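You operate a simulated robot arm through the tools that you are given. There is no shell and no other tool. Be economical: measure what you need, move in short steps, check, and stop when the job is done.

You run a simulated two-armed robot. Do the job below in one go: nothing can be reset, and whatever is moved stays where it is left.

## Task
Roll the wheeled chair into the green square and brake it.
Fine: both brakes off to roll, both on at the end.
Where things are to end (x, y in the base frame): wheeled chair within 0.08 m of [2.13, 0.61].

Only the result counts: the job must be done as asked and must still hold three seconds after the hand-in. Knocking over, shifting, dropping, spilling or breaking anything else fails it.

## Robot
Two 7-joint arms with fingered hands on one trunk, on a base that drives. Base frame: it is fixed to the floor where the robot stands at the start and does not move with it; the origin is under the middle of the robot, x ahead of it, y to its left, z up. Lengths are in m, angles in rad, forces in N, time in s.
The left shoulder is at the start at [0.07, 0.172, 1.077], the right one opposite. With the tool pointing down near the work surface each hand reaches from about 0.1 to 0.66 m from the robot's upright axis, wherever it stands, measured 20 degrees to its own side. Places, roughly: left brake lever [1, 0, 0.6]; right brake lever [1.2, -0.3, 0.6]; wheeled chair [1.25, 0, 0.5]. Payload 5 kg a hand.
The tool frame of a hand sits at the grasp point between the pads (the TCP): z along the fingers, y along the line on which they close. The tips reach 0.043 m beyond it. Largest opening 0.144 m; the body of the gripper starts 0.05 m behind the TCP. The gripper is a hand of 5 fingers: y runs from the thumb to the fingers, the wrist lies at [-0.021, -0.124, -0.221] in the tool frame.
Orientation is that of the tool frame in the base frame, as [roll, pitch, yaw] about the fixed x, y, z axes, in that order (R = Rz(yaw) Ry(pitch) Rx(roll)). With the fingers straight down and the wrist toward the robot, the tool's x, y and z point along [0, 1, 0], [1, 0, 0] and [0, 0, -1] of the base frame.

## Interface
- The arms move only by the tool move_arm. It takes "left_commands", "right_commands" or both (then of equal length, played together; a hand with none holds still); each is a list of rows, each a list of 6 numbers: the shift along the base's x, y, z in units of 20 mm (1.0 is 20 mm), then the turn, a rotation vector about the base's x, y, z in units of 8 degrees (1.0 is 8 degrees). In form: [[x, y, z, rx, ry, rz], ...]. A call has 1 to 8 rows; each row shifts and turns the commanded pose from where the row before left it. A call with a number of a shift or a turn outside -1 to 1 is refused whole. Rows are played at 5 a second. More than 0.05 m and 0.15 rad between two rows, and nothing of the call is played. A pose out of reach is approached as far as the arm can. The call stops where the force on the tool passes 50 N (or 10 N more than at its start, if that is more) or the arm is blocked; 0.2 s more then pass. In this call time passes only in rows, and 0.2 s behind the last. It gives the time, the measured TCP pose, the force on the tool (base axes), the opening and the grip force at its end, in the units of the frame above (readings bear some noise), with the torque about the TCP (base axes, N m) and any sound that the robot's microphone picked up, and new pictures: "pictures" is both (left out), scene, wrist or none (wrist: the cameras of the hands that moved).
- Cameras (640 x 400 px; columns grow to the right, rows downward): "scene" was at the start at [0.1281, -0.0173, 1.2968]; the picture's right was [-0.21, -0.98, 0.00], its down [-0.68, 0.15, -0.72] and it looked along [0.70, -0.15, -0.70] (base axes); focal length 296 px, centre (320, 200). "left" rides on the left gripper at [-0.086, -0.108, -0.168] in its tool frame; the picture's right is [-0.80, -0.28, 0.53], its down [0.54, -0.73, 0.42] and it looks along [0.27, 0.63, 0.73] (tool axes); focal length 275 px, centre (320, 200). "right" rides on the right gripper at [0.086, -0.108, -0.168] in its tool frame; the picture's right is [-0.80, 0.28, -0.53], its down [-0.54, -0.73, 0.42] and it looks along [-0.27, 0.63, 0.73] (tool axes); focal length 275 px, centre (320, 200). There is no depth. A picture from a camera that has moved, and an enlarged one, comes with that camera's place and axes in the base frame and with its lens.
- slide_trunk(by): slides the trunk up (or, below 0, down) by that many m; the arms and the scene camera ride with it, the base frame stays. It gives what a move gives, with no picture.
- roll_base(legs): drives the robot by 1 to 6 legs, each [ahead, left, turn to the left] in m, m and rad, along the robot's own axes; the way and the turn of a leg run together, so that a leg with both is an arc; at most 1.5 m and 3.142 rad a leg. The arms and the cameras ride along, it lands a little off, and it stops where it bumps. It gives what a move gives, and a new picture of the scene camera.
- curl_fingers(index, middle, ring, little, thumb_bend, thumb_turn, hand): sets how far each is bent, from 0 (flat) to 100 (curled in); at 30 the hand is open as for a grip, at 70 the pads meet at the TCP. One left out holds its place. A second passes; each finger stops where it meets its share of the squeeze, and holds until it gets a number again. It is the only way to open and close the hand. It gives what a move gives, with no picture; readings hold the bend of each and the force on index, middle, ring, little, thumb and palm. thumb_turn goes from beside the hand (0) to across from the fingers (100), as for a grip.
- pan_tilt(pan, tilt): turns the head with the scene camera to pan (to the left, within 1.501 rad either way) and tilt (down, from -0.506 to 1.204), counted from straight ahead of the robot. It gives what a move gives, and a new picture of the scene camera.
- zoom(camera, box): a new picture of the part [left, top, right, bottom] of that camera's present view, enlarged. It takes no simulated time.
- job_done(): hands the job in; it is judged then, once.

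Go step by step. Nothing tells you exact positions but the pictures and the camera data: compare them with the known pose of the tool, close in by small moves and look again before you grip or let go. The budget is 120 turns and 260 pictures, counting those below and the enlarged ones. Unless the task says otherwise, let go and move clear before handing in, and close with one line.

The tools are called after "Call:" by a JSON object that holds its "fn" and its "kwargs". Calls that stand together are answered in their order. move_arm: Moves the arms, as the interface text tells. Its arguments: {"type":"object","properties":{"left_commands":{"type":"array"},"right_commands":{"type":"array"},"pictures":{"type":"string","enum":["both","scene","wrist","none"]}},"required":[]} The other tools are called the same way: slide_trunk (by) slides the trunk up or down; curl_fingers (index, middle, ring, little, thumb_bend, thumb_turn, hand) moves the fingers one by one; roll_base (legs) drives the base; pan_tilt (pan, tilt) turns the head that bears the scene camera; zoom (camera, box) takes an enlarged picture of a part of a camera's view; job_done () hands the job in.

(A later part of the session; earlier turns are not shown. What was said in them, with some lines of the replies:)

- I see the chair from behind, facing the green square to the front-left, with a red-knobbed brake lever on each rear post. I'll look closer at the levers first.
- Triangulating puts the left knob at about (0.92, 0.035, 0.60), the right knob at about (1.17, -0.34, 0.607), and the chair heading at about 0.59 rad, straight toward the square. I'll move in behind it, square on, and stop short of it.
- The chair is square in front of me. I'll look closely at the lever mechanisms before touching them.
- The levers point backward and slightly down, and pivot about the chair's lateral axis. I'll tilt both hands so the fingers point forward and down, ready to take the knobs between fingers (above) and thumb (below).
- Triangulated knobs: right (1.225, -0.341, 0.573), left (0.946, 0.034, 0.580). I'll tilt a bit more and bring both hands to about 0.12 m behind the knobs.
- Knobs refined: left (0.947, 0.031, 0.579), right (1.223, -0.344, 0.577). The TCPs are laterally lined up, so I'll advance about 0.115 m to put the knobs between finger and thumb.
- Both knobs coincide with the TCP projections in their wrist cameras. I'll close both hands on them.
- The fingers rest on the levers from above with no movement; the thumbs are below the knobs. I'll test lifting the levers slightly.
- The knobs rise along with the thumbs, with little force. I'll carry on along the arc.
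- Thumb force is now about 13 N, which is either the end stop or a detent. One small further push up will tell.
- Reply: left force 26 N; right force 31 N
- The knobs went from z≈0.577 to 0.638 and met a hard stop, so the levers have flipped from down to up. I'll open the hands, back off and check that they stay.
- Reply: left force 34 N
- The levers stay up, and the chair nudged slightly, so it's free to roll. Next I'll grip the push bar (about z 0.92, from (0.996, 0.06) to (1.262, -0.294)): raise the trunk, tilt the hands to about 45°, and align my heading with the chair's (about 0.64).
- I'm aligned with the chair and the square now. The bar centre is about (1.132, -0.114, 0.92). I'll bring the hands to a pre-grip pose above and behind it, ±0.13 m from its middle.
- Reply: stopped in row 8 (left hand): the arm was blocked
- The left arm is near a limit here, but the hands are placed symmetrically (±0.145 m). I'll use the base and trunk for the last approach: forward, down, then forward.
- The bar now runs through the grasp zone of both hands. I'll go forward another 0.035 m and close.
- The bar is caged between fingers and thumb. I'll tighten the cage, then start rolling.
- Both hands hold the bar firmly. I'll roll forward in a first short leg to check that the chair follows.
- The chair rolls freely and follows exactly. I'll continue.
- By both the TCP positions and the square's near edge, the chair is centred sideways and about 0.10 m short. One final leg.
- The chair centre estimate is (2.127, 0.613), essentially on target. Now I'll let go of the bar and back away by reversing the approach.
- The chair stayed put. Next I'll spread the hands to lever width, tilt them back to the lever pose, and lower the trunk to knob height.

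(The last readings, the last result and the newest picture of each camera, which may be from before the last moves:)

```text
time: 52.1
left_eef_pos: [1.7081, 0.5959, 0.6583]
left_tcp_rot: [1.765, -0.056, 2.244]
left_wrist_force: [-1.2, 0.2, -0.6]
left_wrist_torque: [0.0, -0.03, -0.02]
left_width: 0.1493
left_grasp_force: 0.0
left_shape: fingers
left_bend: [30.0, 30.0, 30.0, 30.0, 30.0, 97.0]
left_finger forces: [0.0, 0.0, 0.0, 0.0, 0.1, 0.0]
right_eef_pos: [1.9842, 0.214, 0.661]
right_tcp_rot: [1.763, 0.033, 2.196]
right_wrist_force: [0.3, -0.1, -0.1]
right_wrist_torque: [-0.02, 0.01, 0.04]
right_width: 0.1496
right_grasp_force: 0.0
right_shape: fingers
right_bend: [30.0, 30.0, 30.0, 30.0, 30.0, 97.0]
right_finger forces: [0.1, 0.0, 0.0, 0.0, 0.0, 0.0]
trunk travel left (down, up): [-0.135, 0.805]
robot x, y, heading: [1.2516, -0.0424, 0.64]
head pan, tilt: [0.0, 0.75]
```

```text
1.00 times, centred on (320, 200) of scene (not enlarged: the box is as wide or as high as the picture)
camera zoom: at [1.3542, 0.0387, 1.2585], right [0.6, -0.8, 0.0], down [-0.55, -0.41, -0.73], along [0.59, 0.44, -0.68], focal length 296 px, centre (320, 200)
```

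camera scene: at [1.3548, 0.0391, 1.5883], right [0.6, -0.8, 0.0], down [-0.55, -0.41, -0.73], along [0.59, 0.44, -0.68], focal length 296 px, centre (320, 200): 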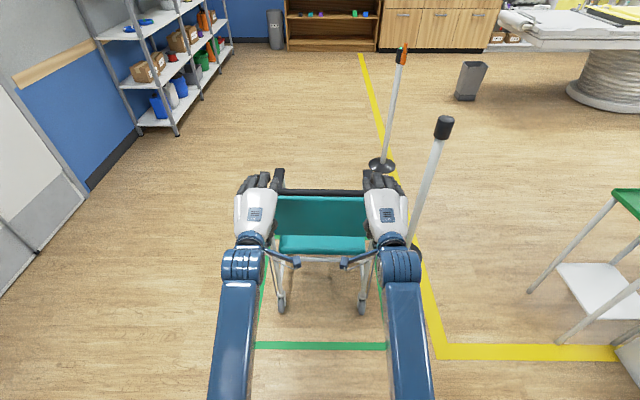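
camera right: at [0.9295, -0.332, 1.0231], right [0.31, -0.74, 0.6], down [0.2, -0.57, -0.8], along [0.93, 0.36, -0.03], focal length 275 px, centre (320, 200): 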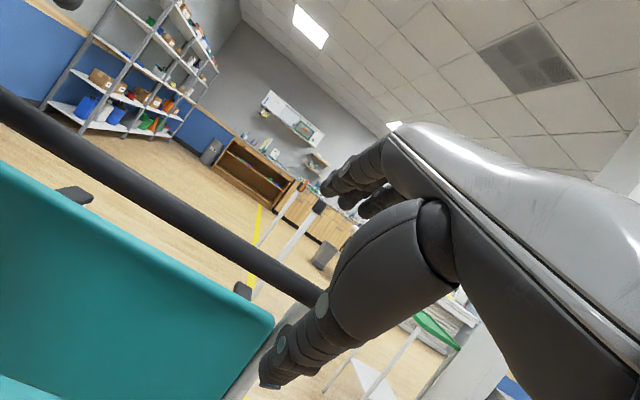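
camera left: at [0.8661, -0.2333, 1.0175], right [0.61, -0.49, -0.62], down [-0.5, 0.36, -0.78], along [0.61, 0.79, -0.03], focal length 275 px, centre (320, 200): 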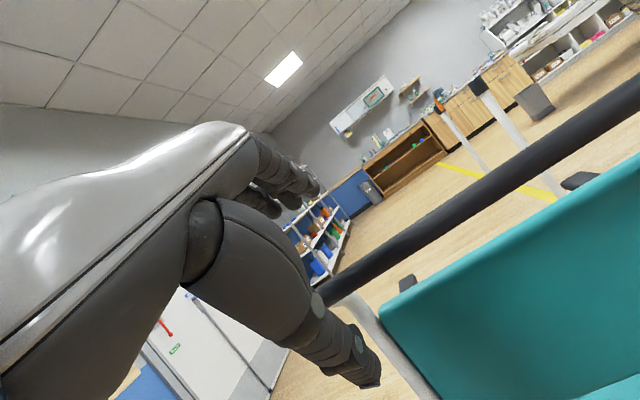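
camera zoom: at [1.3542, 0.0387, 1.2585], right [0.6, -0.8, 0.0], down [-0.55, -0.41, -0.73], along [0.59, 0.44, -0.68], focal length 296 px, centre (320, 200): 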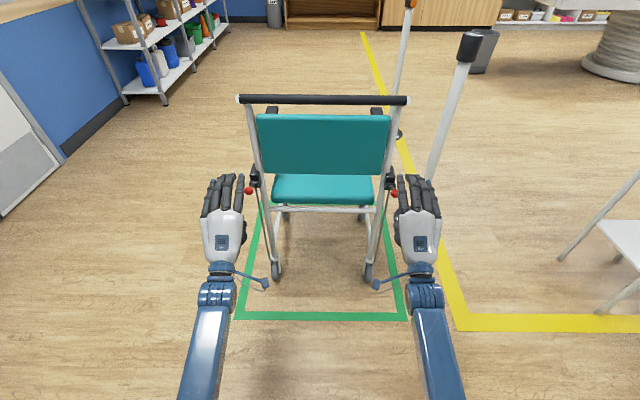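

The rear wheels sit 0.176 m inside the near edge of the square, exactly centred front to back. Knobs are at: right (2.063, 0.271, 0.631), left (1.797, 0.655, 0.634). I'll advance around them, stopping a bit short so the fingertips press only the knobs.

Call:
{"fn": "move_arm", "kwargs": {"left_commands": [[0.74, 0.48, -0.15, 0, 0, 0], [0.74, 0.48, -0.15, 0, 0, 0], [0.74, 0.48, -0.15, 0, 0, 0], [0.74, 0.48, -0.15, 0, 0, 0], [0.74, 0.48, -0.15, 0, 0, 0]], "right_commands": [[0.64, 0.46, -0.2, 0, 0, 0], [0.64, 0.46, -0.2, 0, 0, 0], [0.64, 0.46, -0.2, 0, 0, 0], [0.64, 0.46, -0.2, 0, 0, 0], [0.64, 0.46, -0.2, 0, 0, 0]]}}

```text
time: 53.3
left_eef_pos: [1.783, 0.6425, 0.6414]
left_tcp_rot: [1.765, -0.056, 2.245]
left_wrist_force: [-0.2, -0.3, 0.0]
left_wrist_torque: [0.01, 0.02, -0.03]
left_width: 0.1493
left_grasp_force: 0.0
left_shape: fingers
left_bend: [30.0, 30.0, 30.0, 30.0, 30.0, 97.0]
left_finger forces: [0.0, 0.1, 0.0, 0.1, 0.0, 0.1]
right_eef_pos: [2.0488, 0.2594, 0.6397]
right_tcp_rot: [1.764, 0.032, 2.198]
right_wrist_force: [0.0, 0.3, -0.3]
right_wrist_torque: [0.01, 0.01, 0.0]
right_width: 0.1495
right_grasp_force: 0.1
right_shape: fingers
right_bend: [30.0, 30.0, 30.0, 30.0, 30.0, 97.0]
right_finger forces: [0.1, 0.0, 0.0, 0.0, 0.0, 0.1]
trunk travel left (down, up): [-0.135, 0.805]
robot x, y, heading: [1.2502, -0.0426, 0.642]
head pan, tilt: [0.0, 0.75]
camera scene: at [1.3548, 0.0391, 1.2583], right [0.6, -0.8, 0.0], down [-0.55, -0.41, -0.73], along [0.58, 0.44, -0.68], focal length 296 px, centre (320, 200)
camera right: at [1.8493, 0.2196, 0.5619], right [0.08, -0.91, 0.41], down [0.56, -0.3, -0.78], along [0.83, 0.29, 0.48], focal length 275 px, centre (320, 200)
camera left: at [1.6892, 0.4653, 0.5623], right [0.85, -0.31, -0.43], down [-0.15, 0.63, -0.76], along [0.51, 0.71, 0.49], focal length 275 px, centre (320, 200)
```

scene: 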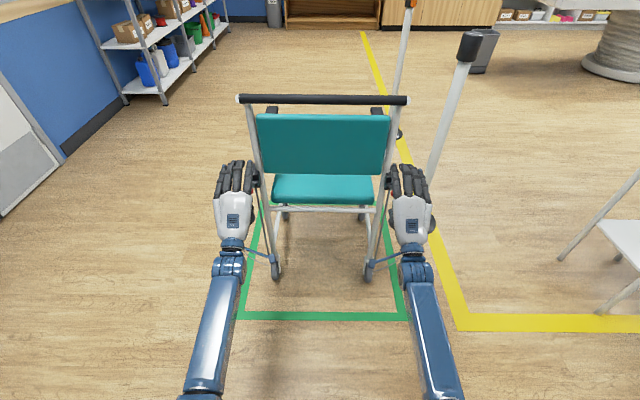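
right: 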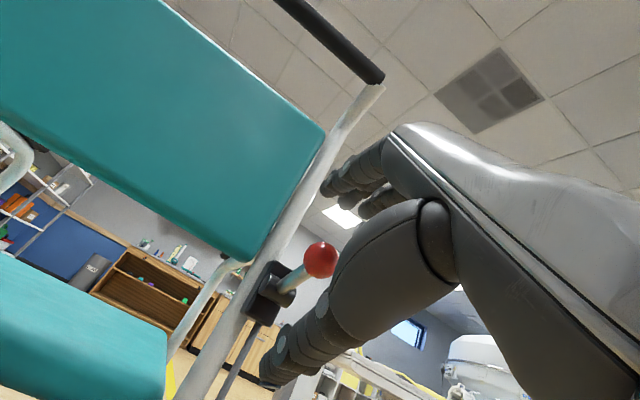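
left: 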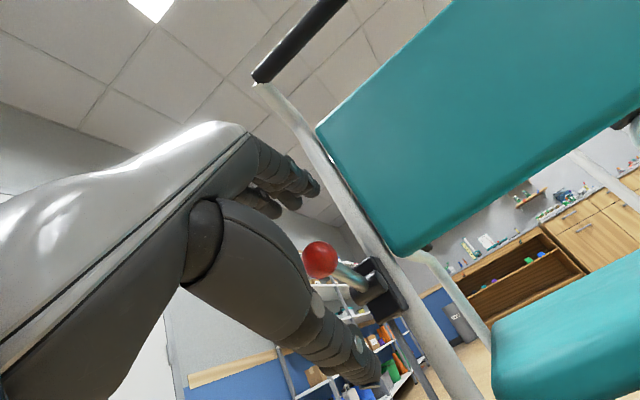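

The knobs are about 1 cm inboard of the TCPs. I'll shift inward, then curl the fingers over the knobs.

Call:
{"fn": "move_arm", "kwargs": {"left_commands": [[0.36, -0.48, 0, 0, 0, 0]], "right_commands": [[-0.36, 0.48, 0, 0, 0, 0]], "pictures": "none"}}

Call:
{"fn": "curl_fingers", "kwargs": {"hand": "right", "index": 60, "middle": 60, "ring": 60, "little": 60, "thumb_bend": 45}}

Call:
{"fn": "curl_fingers", "kwargs": {"hand": "left", "index": 60, "middle": 60, "ring": 60, "little": 60, "thumb_bend": 45}}

Call:
{"fn": "move_arm", "kwargs": {"left_commands": [[0, 0, -0.8, 0, 0, 0], [0, 0, -0.8, 0, 0, 0], [0, 0, -0.8, 0, 0, 0]], "right_commands": [[0, 0, -0.8, 0, 0, 0], [0, 0, -0.8, 0, 0, 0], [0, 0, -0.8, 0, 0, 0]], "pictures": "wrist"}}

```text
time: 53.7
left_eef_pos: [1.7897, 0.6334, 0.6417]
left_tcp_rot: [1.763, -0.056, 2.248]
left_wrist_force: [-0.6, 0.0, 0.0]
left_wrist_torque: [0.0, -0.02, -0.02]
left_width: 0.1492
left_grasp_force: 0.1
left_shape: fingers
left_bend: [30.0, 30.0, 30.0, 30.0, 30.0, 97.0]
left_finger forces: [0.0, 0.0, 0.0, 0.1, 0.1, 0.0]
right_eef_pos: [2.0416, 0.2676, 0.6402]
right_tcp_rot: [1.761, 0.033, 2.196]
right_wrist_force: [-0.3, -0.8, -0.9]
right_wrist_torque: [0.02, 0.03, 0.0]
right_width: 0.1495
right_grasp_force: 0.1
right_shape: fingers
right_bend: [30.0, 30.0, 30.0, 30.0, 30.0, 97.0]
right_finger forces: [0.0, 0.1, 0.0, 0.0, 0.0, 0.0]
trunk travel left (down, up): [-0.135, 0.805]
robot x, y, heading: [1.2483, -0.0449, 0.642]
head pan, tilt: [0.0, 0.75]
```

```text
time: 54.7
left_eef_pos: [1.7885, 0.6341, 0.6404]
left_tcp_rot: [1.764, -0.056, 2.246]
left_wrist_force: [-0.1, 0.3, -0.6]
left_wrist_torque: [0.02, 0.01, -0.01]
left_width: 0.1494
left_grasp_force: 0.1
left_shape: fingers
left_bend: [30.0, 30.0, 30.0, 30.0, 30.0, 97.0]
left_finger forces: [0.0, 0.1, 0.1, 0.0, 0.1, 0.0]
right_eef_pos: [2.0408, 0.2695, 0.6409]
right_tcp_rot: [1.763, 0.033, 2.195]
right_wrist_force: [-1.1, -0.3, 0.3]
right_wrist_torque: [0.01, 0.0, 0.02]
right_width: 0.0698
right_grasp_force: 0.1
right_shape: fingers
right_bend: [60.0, 60.0, 60.0, 60.0, 45.0, 97.0]
right_finger forces: [0.1, 0.0, 0.0, 0.0, 0.1, 0.0]
trunk travel left (down, up): [-0.135, 0.805]
robot x, y, heading: [1.2489, -0.0362, 0.641]
head pan, tilt: [0.0, 0.75]
```

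```text
time: 55.7
left_eef_pos: [1.7898, 0.6345, 0.6413]
left_tcp_rot: [1.763, -0.056, 2.246]
left_wrist_force: [-0.4, 0.0, 0.0]
left_wrist_torque: [0.02, -0.03, -0.03]
left_width: 0.0701
left_grasp_force: 0.1
left_shape: fingers
left_bend: [60.0, 60.0, 60.0, 60.0, 45.0, 97.0]
left_finger forces: [0.1, 0.0, 0.0, 0.0, 0.1, 0.1]
right_eef_pos: [2.041, 0.2698, 0.6401]
right_tcp_rot: [1.764, 0.033, 2.197]
right_wrist_force: [-0.2, -0.3, -0.4]
right_wrist_torque: [0.01, -0.03, 0.01]
right_width: 0.0701
right_grasp_force: 0.0
right_shape: fingers
right_bend: [60.0, 60.0, 60.0, 60.0, 45.0, 97.0]
right_finger forces: [0.0, 0.0, 0.0, 0.1, 0.1, 0.0]
trunk travel left (down, up): [-0.135, 0.805]
robot x, y, heading: [1.2502, -0.0456, 0.637]
head pan, tilt: [0.0, 0.75]
```

```text
time: 56.5
left_eef_pos: [1.7893, 0.6347, 0.5917]
left_tcp_rot: [1.764, -0.056, 2.244]
left_wrist_force: [-0.5, 0.6, -0.6]
left_wrist_torque: [0.06, -0.04, 0.02]
left_width: 0.07
left_grasp_force: 0.8
left_shape: fingers
left_bend: [60.0, 60.0, 60.0, 60.0, 45.0, 97.0]
left_finger forces: [0.0, 1.0, 0.0, 0.0, 0.1, 0.0]
right_eef_pos: [2.0432, 0.2695, 0.5906]
right_tcp_rot: [1.766, 0.033, 2.196]
right_wrist_force: [1.0, 1.0, -0.9]
right_wrist_torque: [0.03, 0.01, 0.0]
right_width: 0.0697
right_grasp_force: 0.0
right_shape: fingers
right_bend: [60.0, 60.0, 60.0, 60.0, 45.0, 97.0]
right_finger forces: [0.0, 0.0, 0.1, 0.0, 0.1, 0.1]
trunk travel left (down, up): [-0.135, 0.805]
robot x, y, heading: [1.2527, -0.0427, 0.643]
head pan, tilt: [0.0, 0.75]
camera right: at [1.8426, 0.2297, 0.5139], right [0.08, -0.91, 0.41], down [0.56, -0.3, -0.78], along [0.83, 0.29, 0.48], focal length 275 px, centre (320, 200)
camera left: at [1.6962, 0.4564, 0.5138], right [0.85, -0.31, -0.43], down [-0.15, 0.63, -0.76], along [0.51, 0.71, 0.49], focal length 275 px, centre (320, 200)
```

right: 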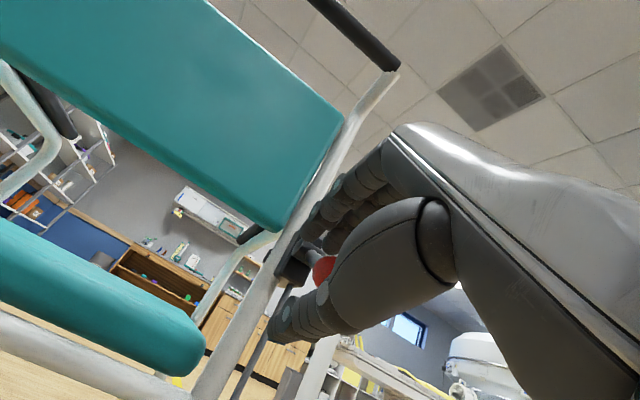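
left: 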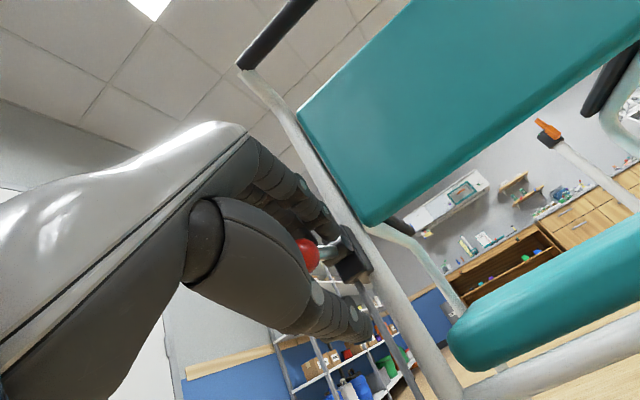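

The levers are coming down with the fingers. I'll continue until they hit the lower stop.

Call:
{"fn": "move_arm", "kwargs": {"left_commands": [[0, 0, -0.6, 0, 0, 0], [0, 0, -0.6, 0, 0, 0]], "right_commands": [[0, 0, -0.6, 0, 0, 0], [0, 0, -0.6, 0, 0, 0]], "pictures": "wrist"}}

```text
time: 57.1
left_eef_pos: [1.7884, 0.6333, 0.5746]
left_tcp_rot: [1.757, -0.056, 2.245]
left_wrist_force: [-8.7, -5.2, 10.9]
left_wrist_torque: [0.56, -0.66, 0.19]
left_width: 0.0701
left_grasp_force: 6.8
left_shape: fingers
left_bend: [60.0, 55.0, 60.0, 60.0, 45.0, 97.0]
left_finger forces: [0.0, 13.7, 0.0, 0.0, 0.1, 0.1]
right_eef_pos: [2.041, 0.2688, 0.5748]
right_tcp_rot: [1.758, 0.033, 2.195]
right_wrist_force: [-8.1, -6.9, 12.8]
right_wrist_torque: [0.42, -0.82, -0.18]
right_width: 0.0699
right_grasp_force: 8.4
right_shape: fingers
right_bend: [60.0, 55.0, 60.0, 60.0, 45.0, 97.0]
right_finger forces: [0.1, 16.3, 0.1, 0.1, 0.0, 0.0]
trunk travel left (down, up): [-0.135, 0.805]
robot x, y, heading: [1.2545, -0.0424, 0.64]
head pan, tilt: [0.0, 0.75]
camera right: at [1.8413, 0.2289, 0.4949], right [0.08, -0.91, 0.4], down [0.56, -0.3, -0.77], along [0.82, 0.28, 0.49], focal length 275 px, centre (320, 200)
camera left: at [1.6952, 0.4553, 0.4943], right [0.85, -0.31, -0.42], down [-0.15, 0.63, -0.76], along [0.5, 0.71, 0.49], focal length 275 px, centre (320, 200)
```

right: 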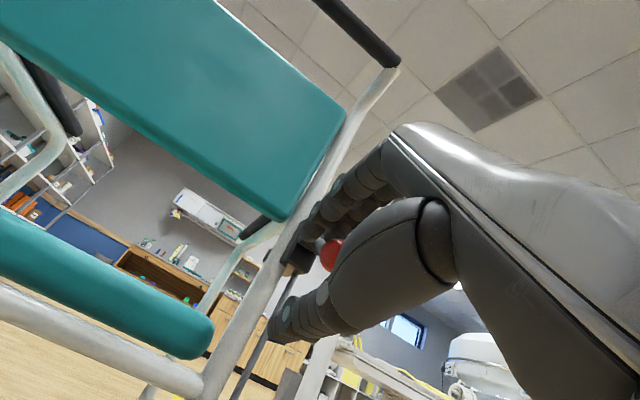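
left: 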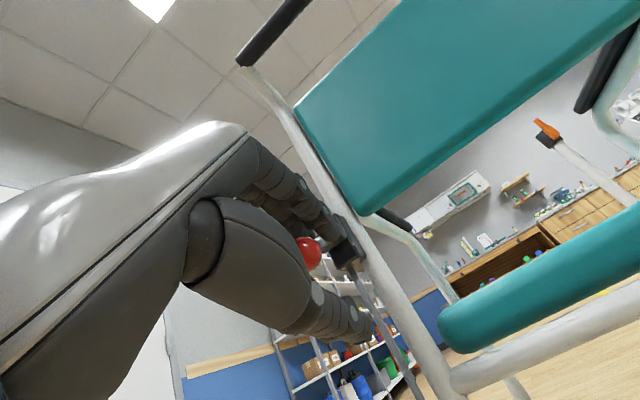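

The knobs are back near z≈0.575 with about 15 N of resistance, so at the stop. One more slight press to be sure, then I'll release.

Call:
{"fn": "move_arm", "kwargs": {"left_commands": [[-0.1, -0.07, -0.5, 0, 0, 0]], "right_commands": [[-0.1, -0.07, -0.5, 0, 0, 0]], "pictures": "none"}}

Call:
{"fn": "curl_fingers", "kwargs": {"hand": "right", "index": 30, "middle": 30, "ring": 30, "little": 30, "thumb_bend": 30}}

Call:
{"fn": "curl_fingers", "kwargs": {"hand": "left", "index": 30, "middle": 30, "ring": 30, "little": 30, "thumb_bend": 30}}

Call:
{"fn": "move_arm", "kwargs": {"left_commands": [[-0.8, -0.6, 0, 0, 0, 0], [-0.8, -0.6, 0, 0, 0, 0], [-0.8, -0.6, 0, 0, 0, 0], [-0.8, -0.6, 0, 0, 0, 0], [-0.8, -0.6, 0, 0, 0, 0], [-0.8, -0.6, 0, 0, 0, 0]], "right_commands": [[-0.8, -0.6, 0, 0, 0, 0], [-0.8, -0.6, 0, 0, 0, 0], [-0.8, -0.6, 0, 0, 0, 0], [-0.8, -0.6, 0, 0, 0, 0], [-0.8, -0.6, 0, 0, 0, 0], [-0.8, -0.6, 0, 0, 0, 0]]}}

```text
time: 57.5
left_eef_pos: [1.7858, 0.6318, 0.5662]
left_tcp_rot: [1.755, -0.055, 2.244]
left_wrist_force: [-10.5, -5.5, 17.0]
left_wrist_torque: [0.88, -0.96, 0.32]
left_width: 0.0699
left_grasp_force: 9.6
left_shape: fingers
left_bend: [60.0, 52.0, 60.0, 60.0, 45.0, 97.0]
left_finger forces: [0.0, 18.9, 0.0, 0.0, 0.1, 0.0]
right_eef_pos: [2.038, 0.2663, 0.5643]
right_tcp_rot: [1.754, 0.032, 2.195]
right_wrist_force: [-10.4, -8.6, 19.8]
right_wrist_torque: [0.55, -1.31, -0.24]
right_width: 0.0698
right_grasp_force: 11.2
right_shape: fingers
right_bend: [60.0, 51.0, 60.0, 60.0, 45.0, 97.0]
right_finger forces: [0.0, 23.0, 0.0, 0.0, 0.0, 0.1]
trunk travel left (down, up): [-0.135, 0.805]
robot x, y, heading: [1.2461, -0.0405, 0.64]
head pan, tilt: [0.0, 0.75]
```

```text
time: 58.5
left_eef_pos: [1.7853, 0.6328, 0.5609]
left_tcp_rot: [1.762, -0.056, 2.245]
left_wrist_force: [-10.4, 5.7, 15.0]
left_wrist_torque: [0.38, -0.87, 0.68]
left_width: 0.0699
left_grasp_force: 9.4
left_shape: fingers
left_bend: [60.0, 51.0, 60.0, 60.0, 45.0, 97.0]
left_finger forces: [0.1, 19.3, 0.0, 0.1, 0.0, 0.1]
right_eef_pos: [2.0372, 0.2675, 0.5599]
right_tcp_rot: [1.762, 0.033, 2.195]
right_wrist_force: [-0.2, -0.9, 0.1]
right_wrist_torque: [-0.03, 0.04, -0.01]
right_width: 0.1491
right_grasp_force: 0.0
right_shape: fingers
right_bend: [30.0, 30.0, 30.0, 30.0, 30.0, 97.0]
right_finger forces: [0.1, 0.0, 0.0, 0.0, 0.0, 0.0]
trunk travel left (down, up): [-0.135, 0.805]
robot x, y, heading: [1.2519, -0.04, 0.642]
head pan, tilt: [0.0, 0.75]
```

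```text
time: 59.5
left_eef_pos: [1.788, 0.6317, 0.5594]
left_tcp_rot: [1.764, -0.056, 2.244]
left_wrist_force: [-0.4, 0.4, -0.4]
left_wrist_torque: [0.0, 0.02, 0.0]
left_width: 0.149
left_grasp_force: 0.0
left_shape: fingers
left_bend: [30.0, 30.0, 30.0, 30.0, 30.0, 97.0]
left_finger forces: [0.0, 0.0, 0.1, 0.0, 0.1, 0.1]
right_eef_pos: [2.0396, 0.2684, 0.5584]
right_tcp_rot: [1.763, 0.032, 2.197]
right_wrist_force: [-0.4, 0.5, 0.6]
right_wrist_torque: [0.0, -0.03, 0.01]
right_width: 0.1491
right_grasp_force: 0.1
right_shape: fingers
right_bend: [30.0, 30.0, 30.0, 30.0, 30.0, 97.0]
right_finger forces: [0.0, 0.0, 0.0, 0.1, 0.1, 0.0]
trunk travel left (down, up): [-0.135, 0.805]
robot x, y, heading: [1.2493, -0.0419, 0.641]
head pan, tilt: [0.0, 0.75]
```

```text
time: 60.9
left_eef_pos: [1.6901, 0.5607, 0.5607]
left_tcp_rot: [1.764, -0.056, 2.247]
left_wrist_force: [-0.6, 0.9, -0.2]
left_wrist_torque: [0.03, 0.01, 0.02]
left_width: 0.1492
left_grasp_force: 0.1
left_shape: fingers
left_bend: [30.0, 30.0, 30.0, 30.0, 30.0, 97.0]
left_finger forces: [0.0, 0.0, 0.0, 0.1, 0.1, 0.0]
right_eef_pos: [1.9435, 0.1966, 0.5598]
right_tcp_rot: [1.76, 0.032, 2.195]
right_wrist_force: [-0.6, -0.3, -0.3]
right_wrist_torque: [0.01, -0.02, -0.02]
right_width: 0.1492
right_grasp_force: 0.1
right_shape: fingers
right_bend: [30.0, 30.0, 30.0, 30.0, 30.0, 97.0]
right_finger forces: [0.1, 0.1, 0.0, 0.1, 0.0, 0.1]
trunk travel left (down, up): [-0.135, 0.805]
robot x, y, heading: [1.2503, -0.0401, 0.642]
head pan, tilt: [0.0, 0.75]
camera scene: at [1.3539, 0.0385, 1.2585], right [0.6, -0.8, 0.0], down [-0.55, -0.41, -0.73], along [0.59, 0.44, -0.68], focal length 296 px, centre (320, 200)
camera right: at [1.7441, 0.1559, 0.4818], right [0.08, -0.91, 0.41], down [0.56, -0.3, -0.78], along [0.83, 0.29, 0.48], focal length 275 px, centre (320, 200)
camera left: at [1.5975, 0.3823, 0.4812], right [0.85, -0.31, -0.42], down [-0.15, 0.63, -0.76], along [0.5, 0.71, 0.49], focal length 275 px, centre (320, 200)
```

scene: 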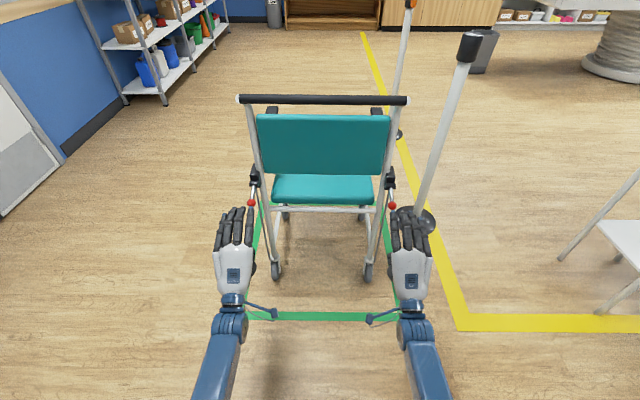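
right: 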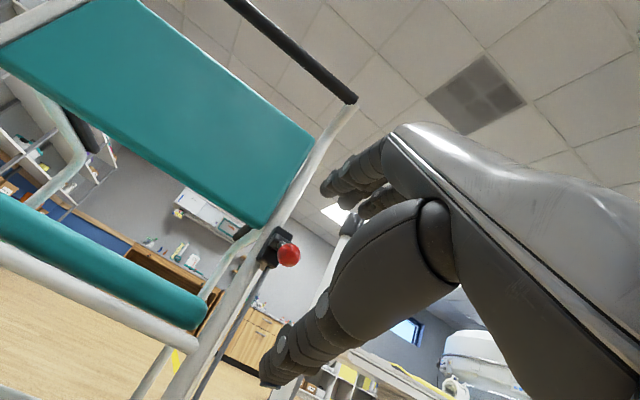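
left: 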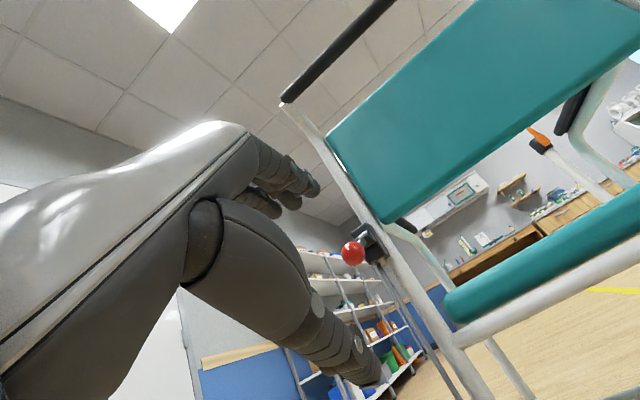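

Both knobs are back at z≈0.58 (their original braked position). The chair did not budge under about 20 N of forward push while I pressed them. It sits centred in the square; I'll back away and do a last check.

Call:
{"fn": "roll_base", "kwargs": {"legs": [[-0.25, 0, 0]]}}

```text
time: 62.7
left_eef_pos: [1.4917, 0.4119, 0.5601]
left_tcp_rot: [1.765, -0.056, 2.244]
left_wrist_force: [-0.1, 0.5, -0.5]
left_wrist_torque: [-0.03, 0.04, -0.04]
left_width: 0.149
left_grasp_force: 0.1
left_shape: fingers
left_bend: [30.0, 30.0, 30.0, 30.0, 30.0, 97.0]
left_finger forces: [0.0, 0.0, 0.0, 0.0, 0.1, 0.0]
right_eef_pos: [1.7439, 0.047, 0.5592]
right_tcp_rot: [1.763, 0.033, 2.196]
right_wrist_force: [-1.7, 0.1, 0.2]
right_wrist_torque: [-0.04, 0.0, 0.03]
right_width: 0.1494
right_grasp_force: 0.1
right_shape: fingers
right_bend: [30.0, 30.0, 30.0, 30.0, 30.0, 97.0]
right_finger forces: [0.0, 0.0, 0.0, 0.1, 0.0, 0.1]
trunk travel left (down, up): [-0.135, 0.805]
robot x, y, heading: [1.0495, -0.1918, 0.643]
head pan, tilt: [0.0, 0.75]
camera scene: at [1.1542, -0.111, 1.2586], right [0.6, -0.8, 0.0], down [-0.55, -0.41, -0.73], along [0.59, 0.44, -0.68], focal length 296 px, centre (320, 200)
```

scene: 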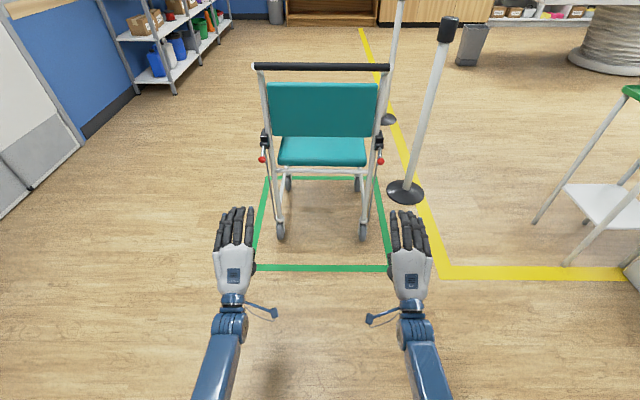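

The chair stands inside the square with both levers down, and nothing else has been disturbed. I'm handing in.

Call:
{"fn": "job_done", "kwargs": {}}

```text
The job is handed in.
```

The wheeled chair is in the green square with both brakes on, by my estimate within about 3 cm of [2.13, 0.61]. The hands are clear of it and the job is handed in.
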